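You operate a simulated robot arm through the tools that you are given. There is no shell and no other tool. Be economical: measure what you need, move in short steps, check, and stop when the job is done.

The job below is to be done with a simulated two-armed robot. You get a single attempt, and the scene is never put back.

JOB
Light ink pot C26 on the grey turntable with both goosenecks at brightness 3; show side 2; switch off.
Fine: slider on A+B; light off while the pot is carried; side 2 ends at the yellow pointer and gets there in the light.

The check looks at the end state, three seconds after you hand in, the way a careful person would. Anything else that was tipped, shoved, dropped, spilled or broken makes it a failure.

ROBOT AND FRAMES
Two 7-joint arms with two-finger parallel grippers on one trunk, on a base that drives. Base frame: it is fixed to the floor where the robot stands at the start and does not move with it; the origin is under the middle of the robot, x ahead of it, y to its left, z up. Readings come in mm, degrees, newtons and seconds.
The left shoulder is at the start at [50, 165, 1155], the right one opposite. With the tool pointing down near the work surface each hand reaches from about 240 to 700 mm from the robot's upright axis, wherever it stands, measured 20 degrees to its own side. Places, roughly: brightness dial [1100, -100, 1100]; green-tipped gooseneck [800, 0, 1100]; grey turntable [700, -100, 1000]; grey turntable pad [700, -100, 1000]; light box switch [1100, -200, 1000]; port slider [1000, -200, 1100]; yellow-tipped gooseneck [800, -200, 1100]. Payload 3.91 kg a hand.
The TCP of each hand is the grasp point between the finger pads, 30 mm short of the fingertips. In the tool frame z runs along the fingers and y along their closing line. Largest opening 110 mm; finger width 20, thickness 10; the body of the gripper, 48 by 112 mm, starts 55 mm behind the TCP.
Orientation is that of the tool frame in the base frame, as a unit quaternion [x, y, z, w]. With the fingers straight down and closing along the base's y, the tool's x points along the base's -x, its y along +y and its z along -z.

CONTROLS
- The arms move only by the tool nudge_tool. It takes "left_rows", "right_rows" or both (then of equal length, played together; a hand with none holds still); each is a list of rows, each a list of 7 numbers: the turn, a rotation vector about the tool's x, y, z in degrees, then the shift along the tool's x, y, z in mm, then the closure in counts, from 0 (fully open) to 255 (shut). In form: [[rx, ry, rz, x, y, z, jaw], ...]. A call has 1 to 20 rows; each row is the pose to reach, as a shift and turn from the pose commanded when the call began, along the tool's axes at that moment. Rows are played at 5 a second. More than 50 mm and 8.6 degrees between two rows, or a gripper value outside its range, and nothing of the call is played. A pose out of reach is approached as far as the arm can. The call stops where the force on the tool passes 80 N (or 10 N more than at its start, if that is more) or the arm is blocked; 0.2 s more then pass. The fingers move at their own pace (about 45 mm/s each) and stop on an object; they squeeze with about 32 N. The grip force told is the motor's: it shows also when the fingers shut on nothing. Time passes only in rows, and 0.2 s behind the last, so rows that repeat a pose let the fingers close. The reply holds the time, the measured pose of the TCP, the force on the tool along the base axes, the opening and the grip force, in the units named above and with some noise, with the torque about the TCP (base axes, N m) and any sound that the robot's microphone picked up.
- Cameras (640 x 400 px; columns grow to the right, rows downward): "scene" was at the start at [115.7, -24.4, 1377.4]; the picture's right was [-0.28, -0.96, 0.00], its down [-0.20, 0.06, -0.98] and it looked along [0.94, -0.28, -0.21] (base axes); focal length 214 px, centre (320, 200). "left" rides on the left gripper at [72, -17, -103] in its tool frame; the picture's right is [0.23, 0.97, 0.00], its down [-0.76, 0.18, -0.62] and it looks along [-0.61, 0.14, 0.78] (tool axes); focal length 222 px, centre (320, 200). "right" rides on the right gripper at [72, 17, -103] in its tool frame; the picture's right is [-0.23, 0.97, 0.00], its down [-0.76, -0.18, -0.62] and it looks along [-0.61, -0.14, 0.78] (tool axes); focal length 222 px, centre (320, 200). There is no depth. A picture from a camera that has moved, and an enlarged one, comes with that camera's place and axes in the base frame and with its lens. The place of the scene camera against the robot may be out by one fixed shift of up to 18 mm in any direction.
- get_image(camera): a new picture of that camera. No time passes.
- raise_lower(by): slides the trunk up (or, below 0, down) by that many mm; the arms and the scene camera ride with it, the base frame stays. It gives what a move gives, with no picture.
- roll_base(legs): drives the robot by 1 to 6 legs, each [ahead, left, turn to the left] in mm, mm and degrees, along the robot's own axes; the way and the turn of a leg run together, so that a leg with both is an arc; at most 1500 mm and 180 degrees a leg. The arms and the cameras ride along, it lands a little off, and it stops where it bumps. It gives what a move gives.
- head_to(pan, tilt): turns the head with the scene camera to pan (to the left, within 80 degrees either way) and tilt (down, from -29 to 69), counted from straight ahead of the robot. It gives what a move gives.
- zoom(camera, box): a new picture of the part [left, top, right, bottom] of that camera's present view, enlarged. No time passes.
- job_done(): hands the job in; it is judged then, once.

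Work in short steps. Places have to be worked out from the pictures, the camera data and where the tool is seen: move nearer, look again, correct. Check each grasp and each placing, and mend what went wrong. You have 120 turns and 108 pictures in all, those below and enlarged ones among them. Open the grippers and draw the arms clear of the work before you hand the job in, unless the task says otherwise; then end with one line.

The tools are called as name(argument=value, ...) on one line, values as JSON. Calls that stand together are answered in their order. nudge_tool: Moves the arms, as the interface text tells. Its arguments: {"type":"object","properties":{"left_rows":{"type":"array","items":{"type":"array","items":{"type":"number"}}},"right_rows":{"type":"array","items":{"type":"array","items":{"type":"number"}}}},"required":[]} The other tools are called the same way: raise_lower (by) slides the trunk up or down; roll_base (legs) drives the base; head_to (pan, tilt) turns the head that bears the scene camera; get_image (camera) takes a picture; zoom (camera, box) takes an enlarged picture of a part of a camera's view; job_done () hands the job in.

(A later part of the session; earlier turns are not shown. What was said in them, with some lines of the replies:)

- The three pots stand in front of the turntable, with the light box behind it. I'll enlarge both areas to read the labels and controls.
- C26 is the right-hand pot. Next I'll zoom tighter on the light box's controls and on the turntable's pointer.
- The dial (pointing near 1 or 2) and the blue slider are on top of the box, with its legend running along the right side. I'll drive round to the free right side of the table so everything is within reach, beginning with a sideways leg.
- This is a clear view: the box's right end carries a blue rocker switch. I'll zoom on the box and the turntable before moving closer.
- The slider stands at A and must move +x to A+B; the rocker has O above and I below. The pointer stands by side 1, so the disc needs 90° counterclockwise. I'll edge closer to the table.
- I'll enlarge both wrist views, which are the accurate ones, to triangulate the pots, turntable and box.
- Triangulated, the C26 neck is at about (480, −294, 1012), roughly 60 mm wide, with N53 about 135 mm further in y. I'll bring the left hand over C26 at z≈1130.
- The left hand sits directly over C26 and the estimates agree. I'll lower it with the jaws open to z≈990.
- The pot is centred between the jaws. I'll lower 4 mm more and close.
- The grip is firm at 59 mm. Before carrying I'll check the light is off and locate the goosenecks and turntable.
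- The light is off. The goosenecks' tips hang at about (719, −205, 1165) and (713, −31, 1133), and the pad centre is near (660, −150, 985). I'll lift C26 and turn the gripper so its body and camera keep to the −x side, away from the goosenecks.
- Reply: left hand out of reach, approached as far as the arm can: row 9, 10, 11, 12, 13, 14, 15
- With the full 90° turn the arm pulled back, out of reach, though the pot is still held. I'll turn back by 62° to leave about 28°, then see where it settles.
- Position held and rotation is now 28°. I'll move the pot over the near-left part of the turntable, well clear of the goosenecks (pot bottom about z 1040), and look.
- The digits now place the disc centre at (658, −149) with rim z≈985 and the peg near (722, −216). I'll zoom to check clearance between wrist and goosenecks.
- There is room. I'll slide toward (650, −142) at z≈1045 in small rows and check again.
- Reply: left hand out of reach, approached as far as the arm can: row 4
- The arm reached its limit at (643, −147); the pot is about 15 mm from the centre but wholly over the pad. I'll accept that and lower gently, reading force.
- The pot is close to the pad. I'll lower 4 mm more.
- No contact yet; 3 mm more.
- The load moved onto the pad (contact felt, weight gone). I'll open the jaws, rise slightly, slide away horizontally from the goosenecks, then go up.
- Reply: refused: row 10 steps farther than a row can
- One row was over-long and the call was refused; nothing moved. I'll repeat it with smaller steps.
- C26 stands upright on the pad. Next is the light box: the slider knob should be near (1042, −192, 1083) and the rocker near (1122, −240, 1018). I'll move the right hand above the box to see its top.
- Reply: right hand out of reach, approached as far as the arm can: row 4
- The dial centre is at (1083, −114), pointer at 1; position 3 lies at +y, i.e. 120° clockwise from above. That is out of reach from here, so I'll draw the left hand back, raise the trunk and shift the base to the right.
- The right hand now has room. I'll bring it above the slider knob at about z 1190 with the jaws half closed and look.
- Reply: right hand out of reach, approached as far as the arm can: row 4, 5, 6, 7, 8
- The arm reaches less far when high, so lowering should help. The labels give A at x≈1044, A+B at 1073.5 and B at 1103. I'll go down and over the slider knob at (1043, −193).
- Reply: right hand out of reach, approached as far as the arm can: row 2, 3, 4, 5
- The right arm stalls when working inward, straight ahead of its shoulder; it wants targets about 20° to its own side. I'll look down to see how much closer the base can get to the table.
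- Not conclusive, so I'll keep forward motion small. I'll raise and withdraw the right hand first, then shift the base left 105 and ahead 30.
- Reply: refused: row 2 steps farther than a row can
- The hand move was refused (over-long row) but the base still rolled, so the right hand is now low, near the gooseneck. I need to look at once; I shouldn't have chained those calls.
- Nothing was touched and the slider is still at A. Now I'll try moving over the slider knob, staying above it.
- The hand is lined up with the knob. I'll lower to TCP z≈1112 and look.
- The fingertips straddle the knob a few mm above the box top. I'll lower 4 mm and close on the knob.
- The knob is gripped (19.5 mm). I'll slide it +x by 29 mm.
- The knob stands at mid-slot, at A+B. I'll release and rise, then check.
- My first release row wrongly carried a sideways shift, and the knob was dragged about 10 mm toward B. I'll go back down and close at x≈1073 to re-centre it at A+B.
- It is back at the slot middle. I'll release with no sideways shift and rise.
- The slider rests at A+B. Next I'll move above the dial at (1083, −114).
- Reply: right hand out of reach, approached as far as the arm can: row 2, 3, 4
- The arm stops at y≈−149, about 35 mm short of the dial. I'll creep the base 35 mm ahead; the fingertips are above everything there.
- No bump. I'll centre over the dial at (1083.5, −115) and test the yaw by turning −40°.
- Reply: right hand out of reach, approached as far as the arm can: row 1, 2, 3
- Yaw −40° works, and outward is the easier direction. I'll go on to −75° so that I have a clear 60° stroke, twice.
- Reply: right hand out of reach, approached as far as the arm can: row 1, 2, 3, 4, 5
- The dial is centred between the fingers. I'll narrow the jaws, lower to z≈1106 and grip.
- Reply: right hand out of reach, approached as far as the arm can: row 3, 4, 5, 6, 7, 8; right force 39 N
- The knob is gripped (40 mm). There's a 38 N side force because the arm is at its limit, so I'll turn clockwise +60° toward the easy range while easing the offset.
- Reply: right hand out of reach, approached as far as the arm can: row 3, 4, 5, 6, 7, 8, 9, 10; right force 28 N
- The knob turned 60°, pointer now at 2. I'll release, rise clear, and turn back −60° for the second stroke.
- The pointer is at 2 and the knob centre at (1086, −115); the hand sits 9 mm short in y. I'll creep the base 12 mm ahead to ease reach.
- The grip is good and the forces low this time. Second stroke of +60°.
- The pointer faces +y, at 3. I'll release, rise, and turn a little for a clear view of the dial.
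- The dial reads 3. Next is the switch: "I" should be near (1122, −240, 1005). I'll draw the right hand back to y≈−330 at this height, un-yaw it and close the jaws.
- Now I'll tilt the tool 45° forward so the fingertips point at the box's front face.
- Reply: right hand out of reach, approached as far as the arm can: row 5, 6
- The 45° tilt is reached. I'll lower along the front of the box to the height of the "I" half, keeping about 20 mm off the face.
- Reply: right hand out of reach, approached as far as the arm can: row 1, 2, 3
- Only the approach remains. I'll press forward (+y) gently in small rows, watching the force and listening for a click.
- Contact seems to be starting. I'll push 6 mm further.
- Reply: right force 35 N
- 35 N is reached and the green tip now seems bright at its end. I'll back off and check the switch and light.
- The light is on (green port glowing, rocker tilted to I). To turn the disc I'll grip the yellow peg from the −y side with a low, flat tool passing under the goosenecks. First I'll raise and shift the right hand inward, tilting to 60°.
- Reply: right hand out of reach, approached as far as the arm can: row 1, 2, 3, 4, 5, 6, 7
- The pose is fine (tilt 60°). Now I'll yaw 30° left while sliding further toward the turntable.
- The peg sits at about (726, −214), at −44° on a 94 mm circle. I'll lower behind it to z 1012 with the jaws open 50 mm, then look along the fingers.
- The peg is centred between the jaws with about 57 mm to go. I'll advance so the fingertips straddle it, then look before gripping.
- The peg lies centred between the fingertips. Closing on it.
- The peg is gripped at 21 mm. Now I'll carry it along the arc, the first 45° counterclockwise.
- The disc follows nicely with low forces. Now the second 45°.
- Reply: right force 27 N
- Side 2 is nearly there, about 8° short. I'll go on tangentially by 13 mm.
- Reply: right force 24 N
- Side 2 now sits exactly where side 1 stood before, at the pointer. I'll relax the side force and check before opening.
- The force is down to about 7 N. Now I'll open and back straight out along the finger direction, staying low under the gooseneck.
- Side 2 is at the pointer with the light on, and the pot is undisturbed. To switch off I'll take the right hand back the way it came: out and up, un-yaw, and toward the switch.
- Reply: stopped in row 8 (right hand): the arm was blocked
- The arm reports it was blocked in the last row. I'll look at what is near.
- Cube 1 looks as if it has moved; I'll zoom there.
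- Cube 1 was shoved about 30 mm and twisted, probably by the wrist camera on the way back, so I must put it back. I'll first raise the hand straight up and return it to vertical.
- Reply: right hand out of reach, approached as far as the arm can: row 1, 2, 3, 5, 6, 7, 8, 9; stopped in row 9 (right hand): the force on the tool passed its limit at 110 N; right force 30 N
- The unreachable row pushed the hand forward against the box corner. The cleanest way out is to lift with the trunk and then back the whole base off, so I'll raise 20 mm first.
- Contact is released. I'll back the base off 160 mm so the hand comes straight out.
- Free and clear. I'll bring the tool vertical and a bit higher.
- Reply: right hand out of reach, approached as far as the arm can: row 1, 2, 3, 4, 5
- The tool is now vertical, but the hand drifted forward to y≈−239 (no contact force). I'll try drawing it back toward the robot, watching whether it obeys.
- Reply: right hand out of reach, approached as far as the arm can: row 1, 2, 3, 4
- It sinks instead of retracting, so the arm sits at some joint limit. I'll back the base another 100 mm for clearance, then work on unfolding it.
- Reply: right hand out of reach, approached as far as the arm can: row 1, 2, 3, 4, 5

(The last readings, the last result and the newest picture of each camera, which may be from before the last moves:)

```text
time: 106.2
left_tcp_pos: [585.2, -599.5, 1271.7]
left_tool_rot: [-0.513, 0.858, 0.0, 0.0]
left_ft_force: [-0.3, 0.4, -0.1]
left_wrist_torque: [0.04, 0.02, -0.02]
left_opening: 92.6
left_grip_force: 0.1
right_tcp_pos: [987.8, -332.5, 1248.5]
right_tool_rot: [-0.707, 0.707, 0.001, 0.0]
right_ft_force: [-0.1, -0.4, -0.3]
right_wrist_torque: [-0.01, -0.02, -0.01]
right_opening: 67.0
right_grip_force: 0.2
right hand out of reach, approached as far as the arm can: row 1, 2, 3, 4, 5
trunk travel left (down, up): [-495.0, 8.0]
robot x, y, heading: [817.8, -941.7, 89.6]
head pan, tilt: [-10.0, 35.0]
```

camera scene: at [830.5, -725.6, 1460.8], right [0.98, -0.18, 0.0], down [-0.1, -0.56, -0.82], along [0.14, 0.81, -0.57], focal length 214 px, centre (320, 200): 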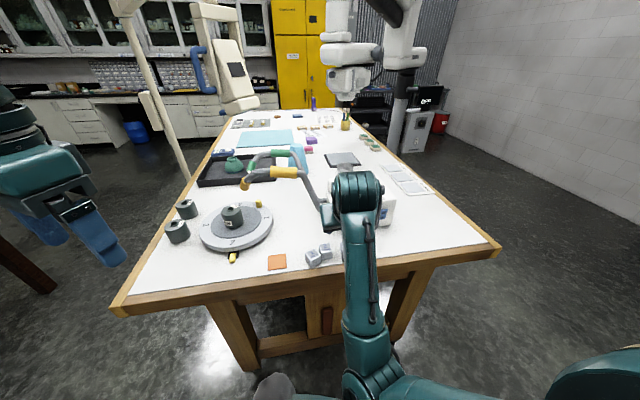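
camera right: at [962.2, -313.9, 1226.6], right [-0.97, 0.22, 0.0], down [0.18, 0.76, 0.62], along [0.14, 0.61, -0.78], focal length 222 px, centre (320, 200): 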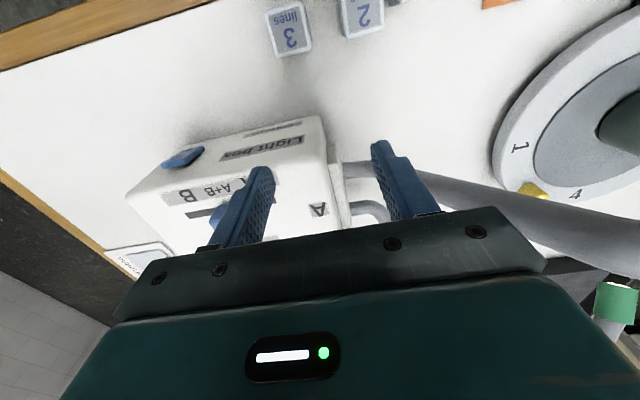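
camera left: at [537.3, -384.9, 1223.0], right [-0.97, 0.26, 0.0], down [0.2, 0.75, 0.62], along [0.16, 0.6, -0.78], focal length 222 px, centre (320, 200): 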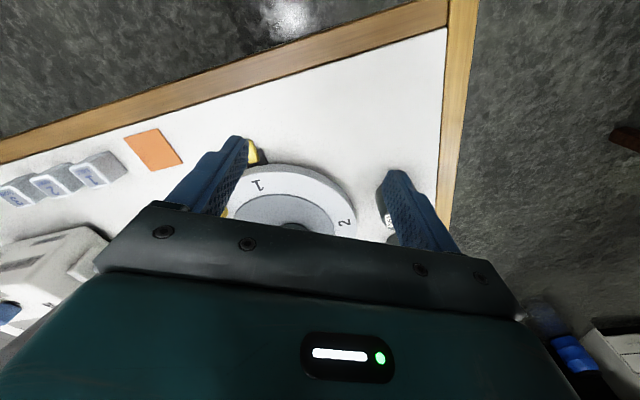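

Lifted clear. Now, in free air, I'll try retracting and swinging outward to get off the limit.

nudge_tool(right_rows=[[0, 0, 0, 25, -20, 0, 100], [0, 0, 0, 50, -40, 0, 100], [0, 0, 0, 75, -60, 0, 100], [0, 0, 0, 100, -80, 0, 100], [0, 0, 0, 130, -90, 0, 100], [0, 0, 0, 160, -90, 0, 100]])

get_image(camera="scene")

```text
time: 107.6
left_tcp_pos: [586.0, -600.1, 1271.1]
left_tool_rot: [-0.513, 0.858, -0.001, -0.001]
left_ft_force: [0.8, -0.3, 0.3]
left_wrist_torque: [0.01, 0.02, 0.03]
left_opening: 92.9
left_grip_force: 0.0
right_tcp_pos: [1158.1, -433.5, 1259.6]
right_tool_rot: [0.707, -0.707, -0.002, 0.0]
right_ft_force: [0.8, -0.3, 0.1]
right_wrist_torque: [-0.01, 0.01, -0.01]
right_opening: 66.9
right_grip_force: 0.0
right hand out of reach, approached as far as the arm can: row 1, 2, 3, 4, 5, 6
trunk travel left (down, up): [-495.0, 8.0]
robot x, y, heading: [813.6, -941.4, 89.6]
head pan, tilt: [-10.0, 35.0]
```

```text
13 pictures are left
camera scene: at [831.1, -823.7, 1460.7], right [0.98, -0.18, 0.0], down [-0.1, -0.56, -0.82], along [0.14, 0.81, -0.57], focal length 214 px, centre (320, 200)
```

scene: 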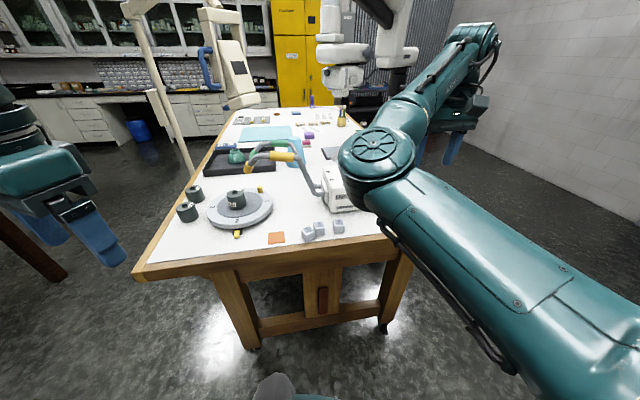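

The right arm is folded elbow-inward, so I'll finish with the left arm. First the cube: I'll turn the base to about 30° heading beside the table, so the left hand's natural closing line matches the cube's twisted faces.

roll_base(legs=[[0, 0, -60], [-56, 287, 0]])

get_image(camera="left")

```text
time: 113.4
left_tcp_pos: [808.6, -348.3, 1271.6]
left_tool_rot: [-0.015, 1.0, 0.0, 0.0]
left_ft_force: [0.4, -0.2, -0.5]
left_wrist_torque: [0.03, -0.01, -0.02]
left_opening: 92.9
left_grip_force: 0.0
right_tcp_pos: [1238.7, -761.3, 1258.6]
right_tool_rot: [-0.258, 0.966, 0.001, 0.001]
right_ft_force: [-0.5, 0.3, -0.4]
right_wrist_torque: [0.02, 0.0, 0.03]
right_opening: 67.1
right_grip_force: 0.2
trunk travel left (down, up): [-495.0, 8.0]
robot x, y, heading: [625.1, -715.2, 29.4]
head pan, tilt: [-10.0, 35.0]
```

```text
12 pictures are left
camera left: at [737.5, -366.5, 1374.7], right [-0.26, 0.97, 0.0], down [0.76, 0.2, 0.62], along [0.6, 0.16, -0.78], focal length 222 px, centre (320, 200)
```

left: 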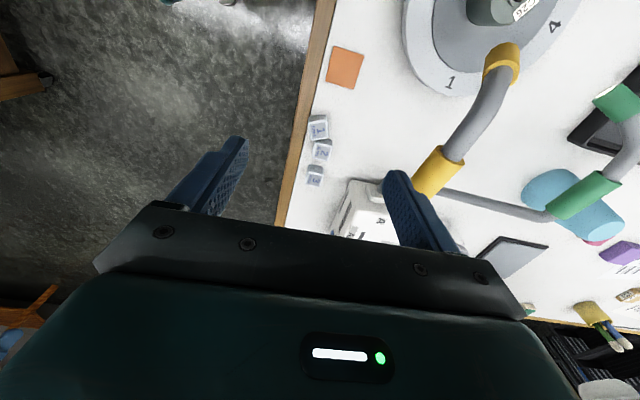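

zoom(camera="left", box=[280, 90, 380, 200])

```text
3.64 times, centred on (330, 145) of left
camera zoom: at [737.5, -366.5, 1374.7], right [-0.26, 0.97, 0.0], down [0.76, 0.2, 0.62], along [0.6, 0.16, -0.78], focal length 808 px, centre (284, 400)
```

zoom: 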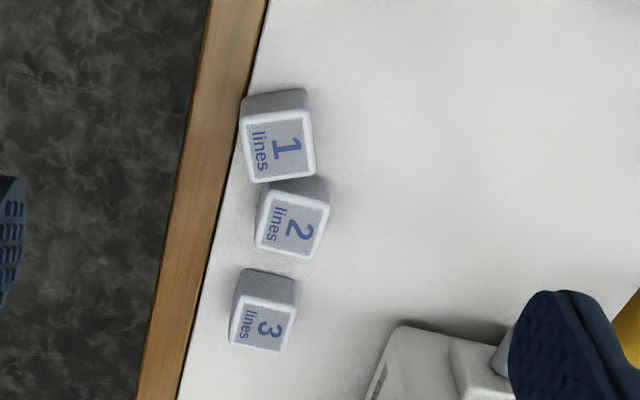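

Cubes 2 and 3 haven't moved (920 and 987, −313). Cube 1 is at (884, −329), twisted 23° CCW; it belongs at (853, −313). I'll bring the left hand over it, aligned with its faces.

nudge_tool(left_rows=[[0, 0, -3, -11, 2, 36, 60], [0, 0, -6, -22, 5, 72, 80], [0, 0, -9, -33, 7, 108, 100], [0, 0, -12, -44, 10, 144, 116], [0, 0, -15, -54, 12, 180, 116], [0, 0, -18, -65, 15, 215, 116], [0, 0, -21.5, -76, 17, 245, 116]])

get_image(camera="left")

```text
time: 115.0
left_tcp_pos: [881.4, -338.9, 1042.4]
left_tool_rot: [-0.2, 0.98, 0.009, 0.017]
left_ft_force: [0.2, 0.0, 0.1]
left_wrist_torque: [-0.01, 0.01, 0.0]
left_opening: 60.0
left_grip_force: 0.0
right_tcp_pos: [1231.0, -775.8, 1265.7]
right_tool_rot: [-0.257, 0.966, 0.008, 0.007]
right_ft_force: [-0.5, 0.0, -0.4]
right_wrist_torque: [-0.02, 0.01, 0.0]
right_opening: 66.8
right_grip_force: 0.1
trunk travel left (down, up): [-495.0, 8.0]
robot x, y, heading: [627.6, -722.7, 29.9]
head pan, tilt: [-10.0, 35.0]
```

```text
10 pictures are left
camera left: at [819.7, -385.1, 1142.9], right [-0.59, 0.81, 0.0], down [0.61, 0.45, 0.65], along [0.52, 0.39, -0.76], focal length 222 px, centre (320, 200)
```

left: 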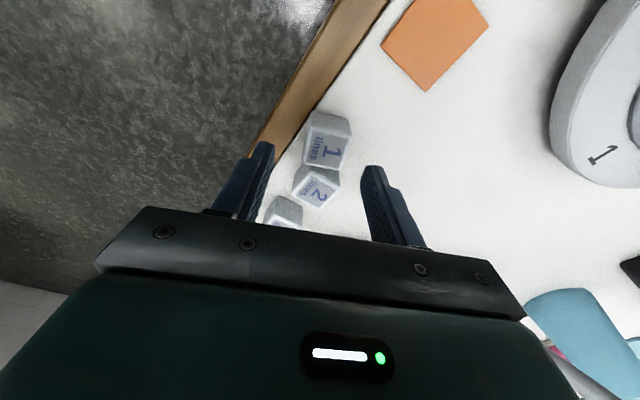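

The hand stopped short and the whole robot leaned a little, so some part of the arm may be touching the table edge. I'll take one scene look.

head_to(pan=40, tilt=50)

get_image(camera="scene")

```text
time: 116.2
left_tcp_pos: [881.6, -339.1, 1042.4]
left_tool_rot: [-0.199, 0.98, 0.008, 0.016]
left_ft_force: [0.3, 0.3, 0.0]
left_wrist_torque: [-0.02, -0.01, -0.03]
left_opening: 59.8
left_grip_force: 0.0
right_tcp_pos: [1229.6, -776.7, 1263.9]
right_tool_rot: [-0.258, 0.966, 0.008, 0.008]
right_ft_force: [-0.1, 0.1, -1.0]
right_wrist_torque: [0.01, -0.03, -0.01]
right_opening: 66.8
right_grip_force: 0.0
trunk travel left (down, up): [-495.0, 8.0]
robot x, y, heading: [625.7, -721.8, 29.7]
head pan, tilt: [40.0, 50.0]
```

```text
9 pictures are left
camera scene: at [667.5, -649.2, 1440.8], right [0.94, -0.35, 0.0], down [-0.26, -0.71, -0.66], along [0.23, 0.62, -0.75], focal length 214 px, centre (320, 200)
```

scene: 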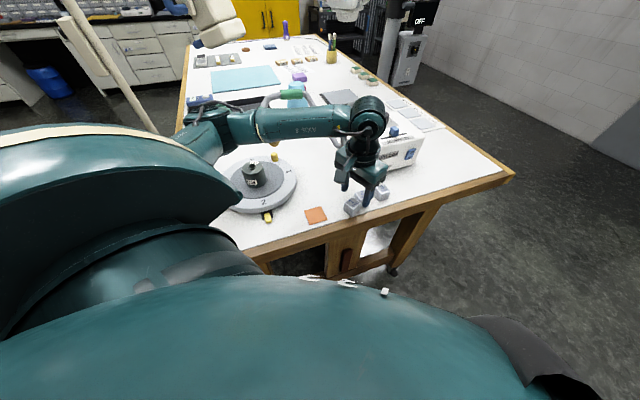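

The left forearm swung its elbow across above the goosenecks and is probably resting against one. I'll raise the hand straight back up at once.

nudge_tool(left_rows=[[0, 0, 3, 0, 0, -35, 116], [0, 0, 6, 0, 0, -70, 116], [0, 0, 9, 0, 0, -105, 116], [0, 0, 12, 0, 0, -140, 116], [0, 0, 16, 10, 0, -175, 116], [0, 0, 21, 30, 0, -210, 116]])

get_image(camera="scene")

```text
time: 117.6
left_tcp_pos: [857.9, -341.8, 1235.5]
left_tool_rot: [-0.018, 1.0, 0.0, -0.001]
left_ft_force: [0.2, 0.2, 0.8]
left_wrist_torque: [0.02, 0.0, -0.04]
left_opening: 60.0
left_grip_force: 0.0
right_tcp_pos: [1237.9, -762.6, 1259.3]
right_tool_rot: [-0.257, 0.966, 0.002, 0.0]
right_ft_force: [0.2, 0.0, -0.4]
right_wrist_torque: [0.02, 0.04, 0.01]
right_opening: 66.9
right_grip_force: 0.0
trunk travel left (down, up): [-495.0, 8.0]
robot x, y, heading: [626.5, -719.6, 29.6]
head pan, tilt: [40.0, 50.0]
```

```text
8 pictures are left
camera scene: at [676.8, -631.8, 1438.9], right [0.94, -0.35, 0.0], down [-0.27, -0.72, -0.64], along [0.22, 0.6, -0.77], focal length 214 px, centre (320, 200)
```

scene: 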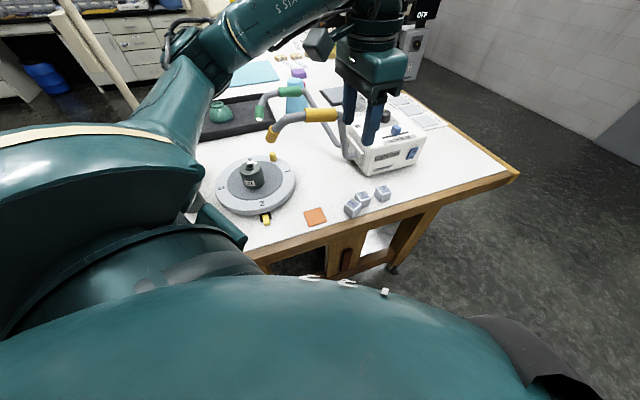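

The goosenecks and pot look unchanged, and the light is still on. I'll re-station at heading 55°, where the elbow stays clear of the turntable, backing off before turning.

roll_base(legs=[[-220, 0, 0], [0, 0, 25.4], [278, -271, 0]])

```text
time: 123.1
left_tcp_pos: [855.6, -305.8, 1237.9]
left_tool_rot: [-0.245, 0.969, 0.0, 0.0]
left_ft_force: [0.7, -0.3, -0.1]
left_wrist_torque: [0.02, 0.02, -0.03]
left_opening: 60.1
left_grip_force: 0.1
right_tcp_pos: [1382.1, -516.4, 1259.1]
right_tool_rot: [-0.47, 0.883, 0.002, 0.001]
right_ft_force: [0.6, 0.1, 0.2]
right_wrist_torque: [-0.03, 0.0, -0.01]
right_opening: 66.9
right_grip_force: 0.1
trunk travel left (down, up): [-495.0, 8.0]
robot x, y, heading: [815.0, -751.0, 56.0]
head pan, tilt: [40.0, 50.0]
```

I'll lower over cube 1 at (884, −329) to z≈1040, watching for any lean.

nudge_tool(left_rows=[[0, 0, 2, -6, -14, 36, 116], [0, 0, 4, -13.7, -34.3, 70, 116], [0, 0, 5.4, -13.7, -34.3, 105, 116], [0, 0, 5.4, -13.7, -34.3, 145, 116], [0, 0, 5.4, -13.7, -34.3, 190, 116], [0, 0, 5.4, -13.7, -34.3, 190, 116]])

get_image(camera="left")

```text
time: 124.5
left_tcp_pos: [883.3, -332.9, 1047.1]
left_tool_rot: [-0.2, 0.98, 0.0, -0.001]
left_ft_force: [-0.3, -0.7, 0.8]
left_wrist_torque: [0.01, 0.0, -0.01]
left_opening: 60.3
left_grip_force: 0.0
right_tcp_pos: [1381.0, -517.3, 1258.9]
right_tool_rot: [-0.471, 0.882, 0.001, 0.0]
right_ft_force: [-0.3, 0.2, -0.2]
right_wrist_torque: [0.01, 0.01, -0.04]
right_opening: 67.0
right_grip_force: 0.0
trunk travel left (down, up): [-495.0, 8.0]
robot x, y, heading: [813.8, -749.5, 56.2]
head pan, tilt: [40.0, 50.0]
```

```text
7 pictures are left
camera left: at [823.9, -376.2, 1149.3], right [-0.59, 0.81, 0.0], down [0.63, 0.46, 0.62], along [0.5, 0.37, -0.78], focal length 222 px, centre (320, 200)
```

left: 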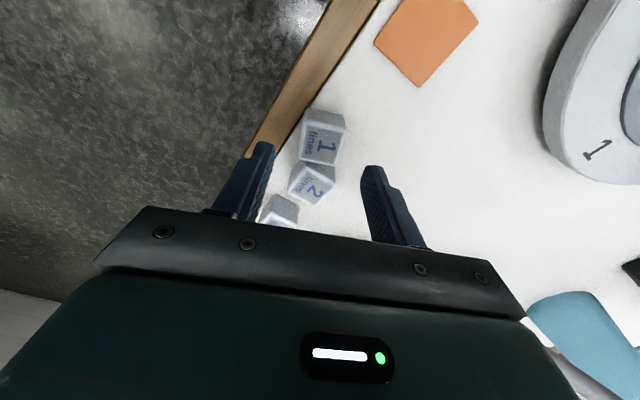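

No lean this time and the jaws straddle cube 1. I'll lower to z≈984 and grip it.

nudge_tool(left_rows=[[0, 0, 0, -1, 1, 22, 116], [0, 0, 0, -1, 1, 44, 116], [0, 0, 0, -1, 1, 63, 116], [0, 0, 0, -1, 1, 63, 116], [0, 0, 0, -1, 1, 63, 255], [0, 0, 0, -1, 1, 63, 255], [0, 0, 0, -1, 1, 63, 255], [0, 0, 0, -1, 1, 63, 255]])

```text
time: 126.3
left_tcp_pos: [885.3, -329.5, 982.9]
left_tool_rot: [-0.2, 0.98, 0.001, 0.0]
left_ft_force: [0.5, 0.0, -0.3]
left_wrist_torque: [0.02, -0.01, -0.01]
left_opening: 33.7
left_grip_force: 32.0
right_tcp_pos: [1381.9, -516.1, 1258.5]
right_tool_rot: [-0.47, 0.882, 0.001, 0.0]
right_ft_force: [-0.6, 0.2, 0.7]
right_wrist_torque: [-0.02, -0.03, -0.01]
right_opening: 66.9
right_grip_force: 0.2
trunk travel left (down, up): [-495.0, 8.0]
robot x, y, heading: [817.2, -749.6, 55.9]
head pan, tilt: [40.0, 50.0]
```

Gripped (33.7 mm). I'll lift 10 mm, move it to (853, −313.5), turn 23° clockwise, and set it back to the same height.

nudge_tool(left_rows=[[0, 0, 0, 0, 0, -5, 255], [0, 0, 0, 0, 0, -10, 255], [0, 0, 0, 8, 9, -10, 255], [0, 0, 0, 16, 18, -10, 255], [0, 0, 5, 23.4, 27.4, -10, 255], [0, 0, 11, 23.4, 27.4, -10, 255], [0, 0, 17, 23.4, 27.4, -10, 255], [0, 0, 23, 23.4, 27.4, -10, 255], [0, 0, 23, 23.4, 27.4, -10, 255]])

```text
time: 128.3
left_tcp_pos: [852.8, -314.4, 993.2]
left_tool_rot: [0.0, 1.0, 0.0, 0.0]
left_ft_force: [-0.1, 0.1, -1.0]
left_wrist_torque: [0.01, 0.01, -0.02]
left_opening: 34.0
left_grip_force: 31.9
right_tcp_pos: [1381.5, -516.5, 1260.1]
right_tool_rot: [-0.47, 0.882, 0.001, 0.0]
right_ft_force: [-0.7, 0.3, -0.6]
right_wrist_torque: [0.02, 0.0, -0.02]
right_opening: 66.9
right_grip_force: 0.1
trunk travel left (down, up): [-495.0, 8.0]
robot x, y, heading: [818.7, -746.8, 55.9]
head pan, tilt: [40.0, 50.0]
```

It is exactly over its place and square. Lowering, releasing, rising.

nudge_tool(left_rows=[[0, 0, 0, 0, 1, 5, 255], [0, 0, 0, 0, 1, 9.5, 255], [0, 0, 0, 0, 1, 9.5, 255], [0, 0, 0, 0, 1, 9.5, 116], [0, 0, 0, 0, 1, 9.5, 116], [0, 0, 0, 0, 1, 9.5, 116], [0, 0, 0, 0, 1, -20, 116], [0, 0, 0, 0, 1, -60, 116], [0, 0, 0, 0, 1, -100, 116], [0, 0, 0, 0, 1, -140, 116], [0, 0, 0, 0, 1, -180, 116]])

zoom(camera="left", box=[220, 60, 420, 220])

```text
time: 130.7
left_tcp_pos: [853.1, -311.8, 1176.5]
left_tool_rot: [0.0, 1.0, 0.0, 0.0]
left_ft_force: [0.2, -0.3, -0.2]
left_wrist_torque: [0.01, -0.03, -0.03]
left_opening: 60.1
left_grip_force: 0.0
right_tcp_pos: [1382.2, -516.4, 1258.8]
right_tool_rot: [-0.47, 0.883, 0.001, 0.001]
right_ft_force: [0.1, -0.2, -0.6]
right_wrist_torque: [0.0, -0.02, -0.01]
right_opening: 66.8
right_grip_force: 0.1
trunk travel left (down, up): [-495.0, 8.0]
robot x, y, heading: [815.0, -750.7, 56.1]
head pan, tilt: [40.0, 50.0]
```

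```text
2.50 times, centred on (320, 140) of left
camera zoom: at [780.9, -328.6, 1279.1], right [-0.23, 0.97, 0.0], down [0.76, 0.18, 0.62], along [0.61, 0.14, -0.78], focal length 555 px, centre (320, 350)
```

zoom: 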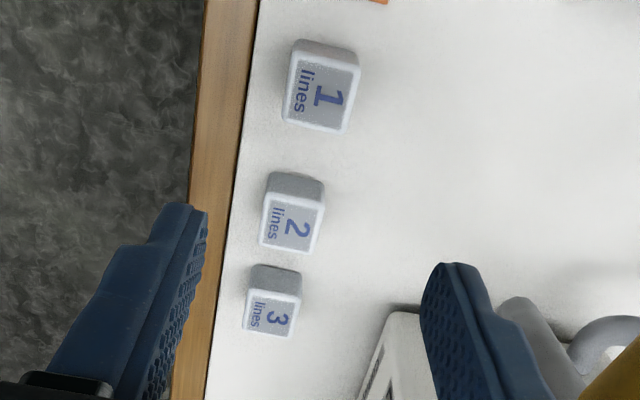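

All three cubes are back in their even row. Next is switching off with the left arm: raise the hand, then drive round to face the switch.

nudge_tool(left_rows=[[0, 0, 0, 10, 0, -25, 116], [0, 0, 0, 20, 0, -50, 140], [0, 0, 0, 30, 0, -75, 200], [0, 0, 0, 30, 0, -75, 255]])

```text
time: 131.7
left_tcp_pos: [821.5, -310.8, 1249.9]
left_tool_rot: [-0.001, 1.0, -0.001, 0.0]
left_ft_force: [-1.1, -0.3, -0.7]
left_wrist_torque: [0.0, 0.0, -0.02]
left_opening: 0.0
left_grip_force: 0.0
right_tcp_pos: [1381.6, -515.3, 1259.2]
right_tool_rot: [-0.47, 0.883, 0.0, 0.001]
right_ft_force: [0.6, -0.3, -0.3]
right_wrist_torque: [0.0, 0.02, -0.03]
right_opening: 66.8
right_grip_force: 0.0
trunk travel left (down, up): [-495.0, 8.0]
robot x, y, heading: [817.8, -748.5, 55.9]
head pan, tilt: [40.0, 50.0]
```

roll_base(legs=[[-150, 0, 0], [0, 0, 34], [0, -616, 0], [125, 0, 0]])

```text
time: 140.9
left_tcp_pos: [1094.0, -376.8, 1250.1]
left_tool_rot: [-0.295, 0.955, -0.001, 0.0]
left_ft_force: [0.4, -0.2, -0.4]
left_wrist_torque: [0.0, -0.02, 0.01]
left_opening: 0.1
left_grip_force: 32.3
right_tcp_pos: [1671.7, -229.4, 1259.4]
right_tool_rot: [0.71, -0.704, -0.001, 0.0]
right_ft_force: [1.0, 1.3, -0.5]
right_wrist_torque: [-0.01, -0.01, -0.01]
right_opening: 67.0
right_grip_force: 0.0
trunk travel left (down, up): [-495.0, 8.0]
robot x, y, heading: [1337.6, -744.0, 90.4]
head pan, tilt: [40.0, 50.0]
```

At the station. I'll lower the trunk 100 mm, then un-yaw the left hand.

raise_lower(by=-100)

nudge_tool(left_rows=[[0, 0, -8, 0, 0, 0, 255], [0, 0, -16, 0, 0, 0, 255], [0, 0, -24, 0, 0, 0, 255], [0, 0, -32, 0, 0, 0, 255], [0, 0, -40, 0, 0, 0, 255], [0, 0, -48, 0, 0, 0, 255], [0, 0, -55.7, 0, 0, 0, 255]])

```text
time: 142.3
left_tcp_pos: [1094.8, -379.2, 1150.0]
left_tool_rot: [-0.296, 0.955, 0.0, 0.0]
left_ft_force: [-0.4, 0.9, -0.1]
left_wrist_torque: [0.03, -0.01, -0.01]
left_opening: 0.0
left_grip_force: 32.3
right_tcp_pos: [1672.5, -231.0, 1160.1]
right_tool_rot: [0.71, -0.704, -0.001, 0.0]
right_ft_force: [-0.5, -0.2, -0.7]
right_wrist_torque: [0.03, 0.02, 0.0]
right_opening: 67.1
right_grip_force: 0.1
trunk travel left (down, up): [-395.0, 108.0]
robot x, y, heading: [1338.8, -738.6, 90.6]
head pan, tilt: [40.0, 50.0]
```

```text
time: 143.9
left_tcp_pos: [1094.3, -377.7, 1149.5]
left_tool_rot: [0.708, -0.706, -0.001, 0.001]
left_ft_force: [0.8, 0.2, 0.1]
left_wrist_torque: [0.02, -0.03, 0.03]
left_opening: 0.1
left_grip_force: 32.3
right_tcp_pos: [1671.0, -231.5, 1158.9]
right_tool_rot: [0.71, -0.704, -0.001, 0.0]
right_ft_force: [0.5, 0.0, 0.5]
right_wrist_torque: [-0.03, -0.04, -0.02]
right_opening: 66.9
right_grip_force: 0.0
trunk travel left (down, up): [-395.0, 108.0]
robot x, y, heading: [1336.7, -741.9, 90.6]
head pan, tilt: [40.0, 50.0]
```

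Now I'll tilt 20° forward and come to about 30 mm in front of the "O" half, then look.

nudge_tool(left_rows=[[0, -5, 0, -15, -9, 25, 255], [0, -10, 0, -35, -18, 50, 255], [0, -15, 0, -55, -28, 75, 255], [0, -20, 0, -74, -28, 93.5, 255], [0, -20, 0, -74, -28, 93.5, 255]])

get_image(camera="left")

```text
time: 145.1
left_tcp_pos: [1120.9, -303.4, 1056.4]
left_tool_rot: [0.697, -0.696, -0.123, -0.123]
left_ft_force: [-0.5, -0.3, -0.9]
left_wrist_torque: [0.01, -0.01, 0.0]
left_opening: 0.2
left_grip_force: 31.8
right_tcp_pos: [1673.1, -231.6, 1160.6]
right_tool_rot: [0.71, -0.704, -0.001, 0.001]
right_ft_force: [0.6, 0.6, 0.4]
right_wrist_torque: [-0.01, 0.0, -0.02]
right_opening: 66.7
right_grip_force: 0.2
trunk travel left (down, up): [-395.0, 108.0]
robot x, y, heading: [1339.9, -742.7, 90.5]
head pan, tilt: [40.0, 50.0]
```

```text
5 pictures are left
camera left: at [1139.2, -405.9, 1128.8], right [-0.97, -0.21, -0.08], down [-0.18, 0.5, 0.85], along [-0.14, 0.84, -0.53], focal length 222 px, centre (320, 200)
```

left: 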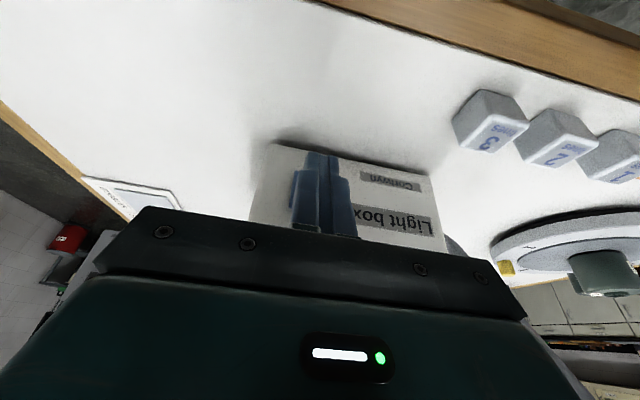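

zoom(camera="left", box=[240, 135, 400, 245])

```text
3.64 times, centred on (320, 190) of left
camera zoom: at [1139.2, -405.9, 1128.8], right [-0.97, -0.21, -0.08], down [-0.18, 0.5, 0.85], along [-0.14, 0.84, -0.53], focal length 808 px, centre (320, 236)
```

zoom: 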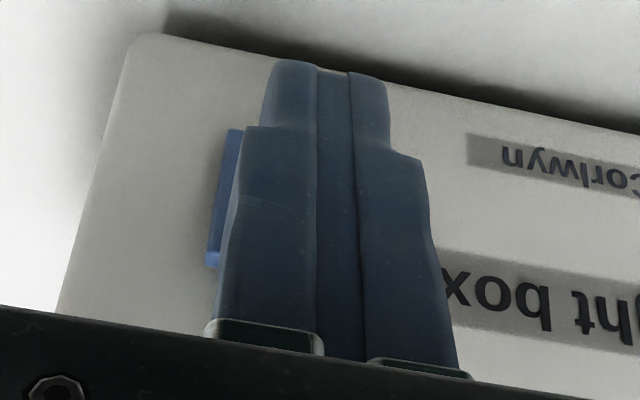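

The rocker spans z 997–1037 with centre x≈1122, so the fingertip at z≈1031 is right for "O". Advancing.

nudge_tool(left_rows=[[0, 0, 0, -10, 0, 3.6, 255], [0, 0, 0, -20, 0, 7.2, 255], [0, 0, 0, -28, 0, 10.2, 255], [0, 0, 0, -33, 0, 12, 255], [0, 0, 0, -33, 0, 12, 255]])

```text
time: 146.3
left_tcp_pos: [1121.3, -268.1, 1056.2]
left_tool_rot: [0.696, -0.696, -0.123, -0.123]
left_ft_force: [0.4, 0.2, 0.8]
left_wrist_torque: [0.02, -0.03, 0.0]
left_opening: 0.0
left_grip_force: 31.8
right_tcp_pos: [1670.9, -230.6, 1159.1]
right_tool_rot: [0.71, -0.704, -0.001, 0.001]
right_ft_force: [0.4, 0.2, 0.4]
right_wrist_torque: [-0.01, 0.04, 0.02]
right_opening: 66.6
right_grip_force: 0.2
trunk travel left (down, up): [-395.0, 108.0]
robot x, y, heading: [1337.6, -742.5, 90.2]
head pan, tilt: [40.0, 50.0]
```

nudge_tool(left_rows=[[0, 0, 0, -2, 0, 0.7, 255], [0, 0, 0, -4, 0, 1.4, 255], [0, 0, 0, -6, 0, 2.1, 255], [0, 0, 0, -8, 0, 2.9, 255], [0, 0, 0, -8, 0, 2.9, 255]])

```text
time: 147.5
left_tcp_pos: [1121.8, -259.1, 1056.9]
left_tool_rot: [0.698, -0.695, -0.123, -0.122]
left_ft_force: [-1.6, 0.4, 0.4]
left_wrist_torque: [0.01, -0.01, 0.02]
left_opening: 0.0
left_grip_force: 31.9
right_tcp_pos: [1671.1, -230.2, 1158.7]
right_tool_rot: [0.71, -0.704, -0.002, 0.0]
right_ft_force: [-0.2, -1.2, -0.4]
right_wrist_torque: [0.02, 0.02, 0.0]
right_opening: 66.7
right_grip_force: 0.0
trunk travel left (down, up): [-395.0, 108.0]
robot x, y, heading: [1339.3, -742.7, 90.2]
head pan, tilt: [40.0, 50.0]
```

No contact yet; a little further.

nudge_tool(left_rows=[[0, 0, 0, -2, 0, 0.7, 255], [0, 0, 0, -4, 0, 1.4, 255], [0, 0, 0, -5.5, 0, 2, 255], [0, 0, 0, -7, 0, 2.5, 255], [0, 0, 0, -7, 0, 2.5, 255]])

```text
time: 148.7
left_tcp_pos: [1122.8, -258.5, 1057.1]
left_tool_rot: [0.697, -0.696, -0.121, -0.121]
left_ft_force: [-2.7, -31.7, 1.6]
left_wrist_torque: [-0.75, -0.03, 0.08]
left_opening: 0.1
left_grip_force: 31.8
right_tcp_pos: [1671.5, -235.0, 1160.6]
right_tool_rot: [0.71, -0.704, -0.003, -0.002]
right_ft_force: [-0.5, -0.5, 0.2]
right_wrist_torque: [0.0, 0.01, -0.01]
right_opening: 67.2
right_grip_force: 0.1
trunk travel left (down, up): [-395.0, 108.0]
robot x, y, heading: [1339.1, -740.8, 90.4]
head pan, tilt: [40.0, 50.0]
```

32 N pressed, like the first press. I'll back off 45 mm and check.

nudge_tool(left_rows=[[0, 0, 0, 8, 0, -3, 255], [0, 0, 0, 25, 0, -9, 255], [0, 0, 0, 45, 0, -16, 255]])

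head_to(pan=35, tilt=30)

get_image(camera="scene")

```text
time: 149.5
left_tcp_pos: [1122.8, -301.7, 1057.5]
left_tool_rot: [0.697, -0.695, -0.124, -0.124]
left_ft_force: [-0.1, -0.6, -0.1]
left_wrist_torque: [0.02, 0.03, 0.03]
left_opening: 0.0
left_grip_force: 32.3
right_tcp_pos: [1671.5, -230.8, 1159.6]
right_tool_rot: [0.71, -0.704, -0.001, 0.0]
right_ft_force: [0.0, 0.5, 0.2]
right_wrist_torque: [0.01, -0.02, 0.01]
right_opening: 66.8
right_grip_force: 0.1
trunk travel left (down, up): [-395.0, 108.0]
robot x, y, heading: [1337.2, -741.4, 90.4]
head pan, tilt: [40.0, 50.0]
```

```text
time: 150.3
left_tcp_pos: [1123.3, -300.6, 1057.5]
left_tool_rot: [0.697, -0.696, -0.122, -0.122]
left_ft_force: [-0.6, 0.1, 0.2]
left_wrist_torque: [0.01, 0.0, -0.03]
left_opening: 0.0
left_grip_force: 32.4
right_tcp_pos: [1671.9, -231.9, 1159.1]
right_tool_rot: [0.71, -0.704, -0.002, 0.0]
right_ft_force: [-1.0, 1.0, -0.2]
right_wrist_torque: [0.01, 0.0, -0.02]
right_opening: 66.8
right_grip_force: 0.0
trunk travel left (down, up): [-395.0, 108.0]
robot x, y, heading: [1339.3, -742.8, 90.3]
head pan, tilt: [35.0, 30.0]
```

```text
3 pictures are left
camera scene: at [1281.1, -637.2, 1368.4], right [0.81, 0.58, 0.0], down [0.29, -0.41, -0.87], along [-0.5, 0.71, -0.5], focal length 214 px, centre (320, 200)
```

scene: 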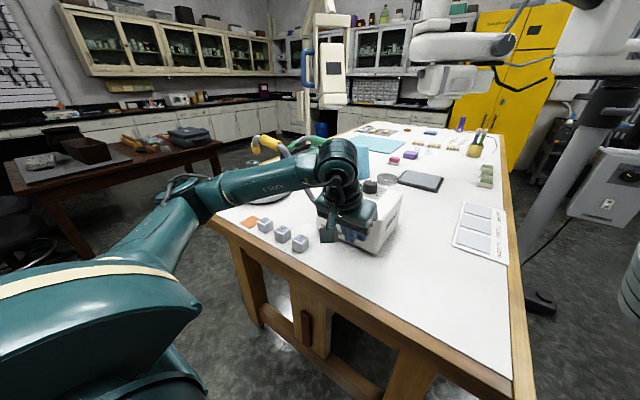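

The arm blocks the view. I'll retract it up and back, then roll the base away from the table.

nudge_tool(left_rows=[[0, 5, 0, 10, 0, -28, 200], [0, 10, 0, 19, 0, -57, 140], [0, 15, 0, 29, 0, -86, 80], [0, 20, 0, 38, 0, -115, 0]])

```text
time: 151.3
left_tcp_pos: [1122.7, -376.5, 1150.6]
left_tool_rot: [0.707, -0.707, 0.002, 0.0]
left_ft_force: [-0.3, -0.2, 0.2]
left_wrist_torque: [0.0, -0.02, -0.01]
left_opening: 82.8
left_grip_force: 0.1
right_tcp_pos: [1671.7, -230.2, 1159.8]
right_tool_rot: [0.711, -0.704, -0.002, -0.001]
right_ft_force: [0.1, 0.9, 0.5]
right_wrist_torque: [-0.01, 0.01, 0.04]
right_opening: 66.9
right_grip_force: 0.1
trunk travel left (down, up): [-395.0, 108.0]
robot x, y, heading: [1334.2, -743.3, 90.5]
head pan, tilt: [35.0, 30.0]
```

roll_base(legs=[[-220, 0, 0], [0, 480, 0]])

head_to(pan=0, tilt=30)

zoom(camera="scene", box=[200, 110, 400, 235])

```text
time: 157.4
left_tcp_pos: [636.3, -596.7, 1150.7]
left_tool_rot: [-0.707, 0.708, 0.0, 0.0]
left_ft_force: [0.0, -0.1, -0.3]
left_wrist_torque: [0.0, 0.0, -0.03]
left_opening: 109.9
left_grip_force: 0.0
right_tcp_pos: [1186.1, -454.9, 1159.6]
right_tool_rot: [0.709, -0.705, -0.001, -0.001]
right_ft_force: [0.8, -0.2, -0.5]
right_wrist_torque: [-0.04, -0.01, 0.02]
right_opening: 67.0
right_grip_force: 0.1
trunk travel left (down, up): [-395.0, 108.0]
robot x, y, heading: [851.7, -967.5, 90.4]
head pan, tilt: [35.0, 30.0]
```

```text
time: 158.4
left_tcp_pos: [637.2, -597.7, 1150.9]
left_tool_rot: [-0.706, 0.708, -0.001, 0.0]
left_ft_force: [0.3, 0.6, -0.8]
left_wrist_torque: [0.0, 0.01, 0.01]
left_opening: 110.1
left_grip_force: 0.0
right_tcp_pos: [1186.7, -453.6, 1159.2]
right_tool_rot: [0.71, -0.704, -0.001, 0.0]
right_ft_force: [-0.3, -0.1, -0.5]
right_wrist_torque: [0.0, 0.03, 0.01]
right_opening: 67.1
right_grip_force: 0.0
trunk travel left (down, up): [-395.0, 108.0]
robot x, y, heading: [850.3, -966.1, 90.1]
head pan, tilt: [0.0, 30.0]
```

```text
3.20 times, centred on (300, 172) of scene
camera zoom: at [846.4, -843.1, 1368.5], right [1.0, 0.0, 0.0], down [0.0, -0.5, -0.87], along [0.0, 0.87, -0.5], focal length 686 px, centre (384, 288)
```

zoom: 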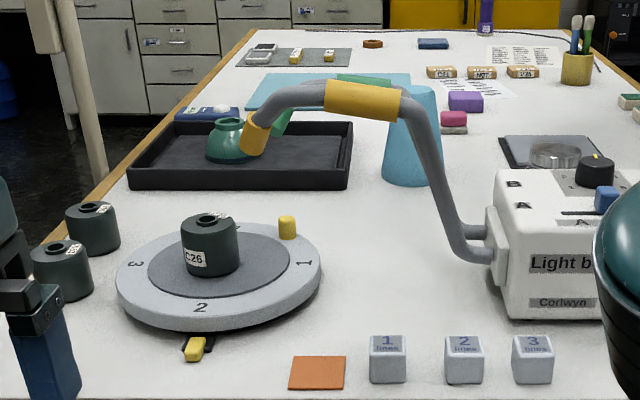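

Everything looks in order: side 2 at the pointer, dial at 3, cubes in line. The rocker is hidden by the right elbow, so I'll roll 125 mm right and check it and the lamp ends.

roll_base(legs=[[0, -125, 0]])

zoom(camera="scene", box=[230, 120, 400, 226])

```text
time: 160.2
left_tcp_pos: [762.5, -597.4, 1150.6]
left_tool_rot: [-0.705, 0.709, 0.001, 0.0]
left_ft_force: [-0.1, -0.7, 0.4]
left_wrist_torque: [-0.01, 0.02, 0.01]
left_opening: 109.9
left_grip_force: 0.0
right_tcp_pos: [1313.6, -455.5, 1159.0]
right_tool_rot: [0.708, -0.707, -0.002, 0.0]
right_ft_force: [0.8, 0.5, 0.1]
right_wrist_torque: [-0.01, 0.03, 0.01]
right_opening: 66.9
right_grip_force: 0.0
trunk travel left (down, up): [-395.0, 108.0]
robot x, y, heading: [974.3, -965.4, 89.7]
head pan, tilt: [0.0, 30.0]
```

```text
3.76 times, centred on (315, 173) of scene
camera zoom: at [972.5, -842.9, 1368.5], right [1.0, 0.0, 0.0], down [0.0, -0.5, -0.87], along [0.0, 0.87, -0.5], focal length 807 px, centre (339, 302)
```

zoom: 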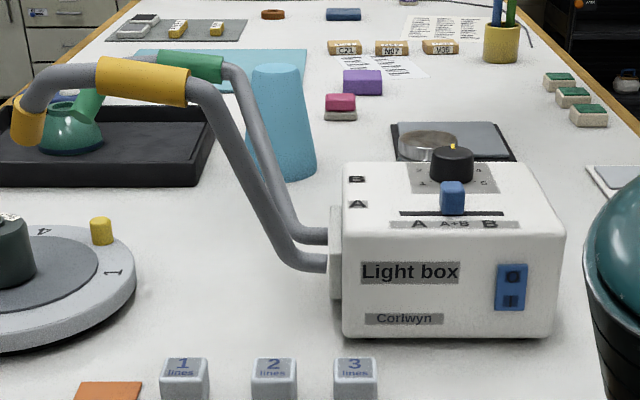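

Slider at A+B and dial at 3. I'll use the last picture on the rocker.

zoom(camera="scene", box=[350, 182, 382, 207])

```text
16.00 times, centred on (366, 194) of scene
camera zoom: at [972.5, -842.9, 1368.5], right [1.0, 0.0, 0.0], down [0.0, -0.5, -0.87], along [0.0, 0.87, -0.5], focal length 3432 px, centre (-416, 288)
```

zoom: 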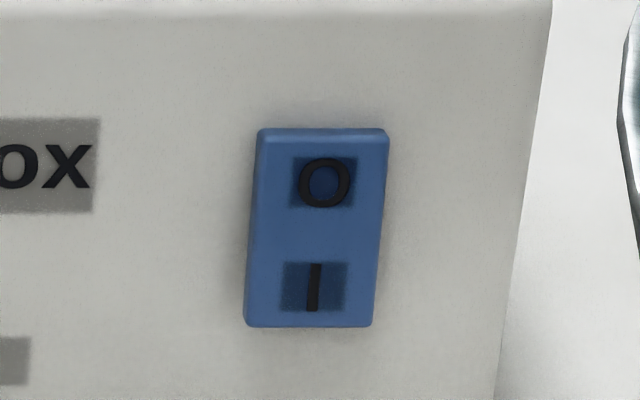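

The rocker's "I" half now stands proud of the face and "O" is pressed in, the reverse of the lit state, so the light is off. Both hands are empty and clear of the work, so I'm handing in.

job_done()

```text
The job is handed in.
```

I handed the job in: C26 is on the turntable pad with side 2 at the yellow pointer, the slider at A+B, the dial at 3 and the light switched off. The light was off while I carried the pot and on while side 2 turned to the pointer. My wrist camera shoved cube 1; I put it back, but it may be about 5 mm off. The pot sits about 15 mm from the pad's centre. I judged the light off from the rocker's position, not from the lamp ends.
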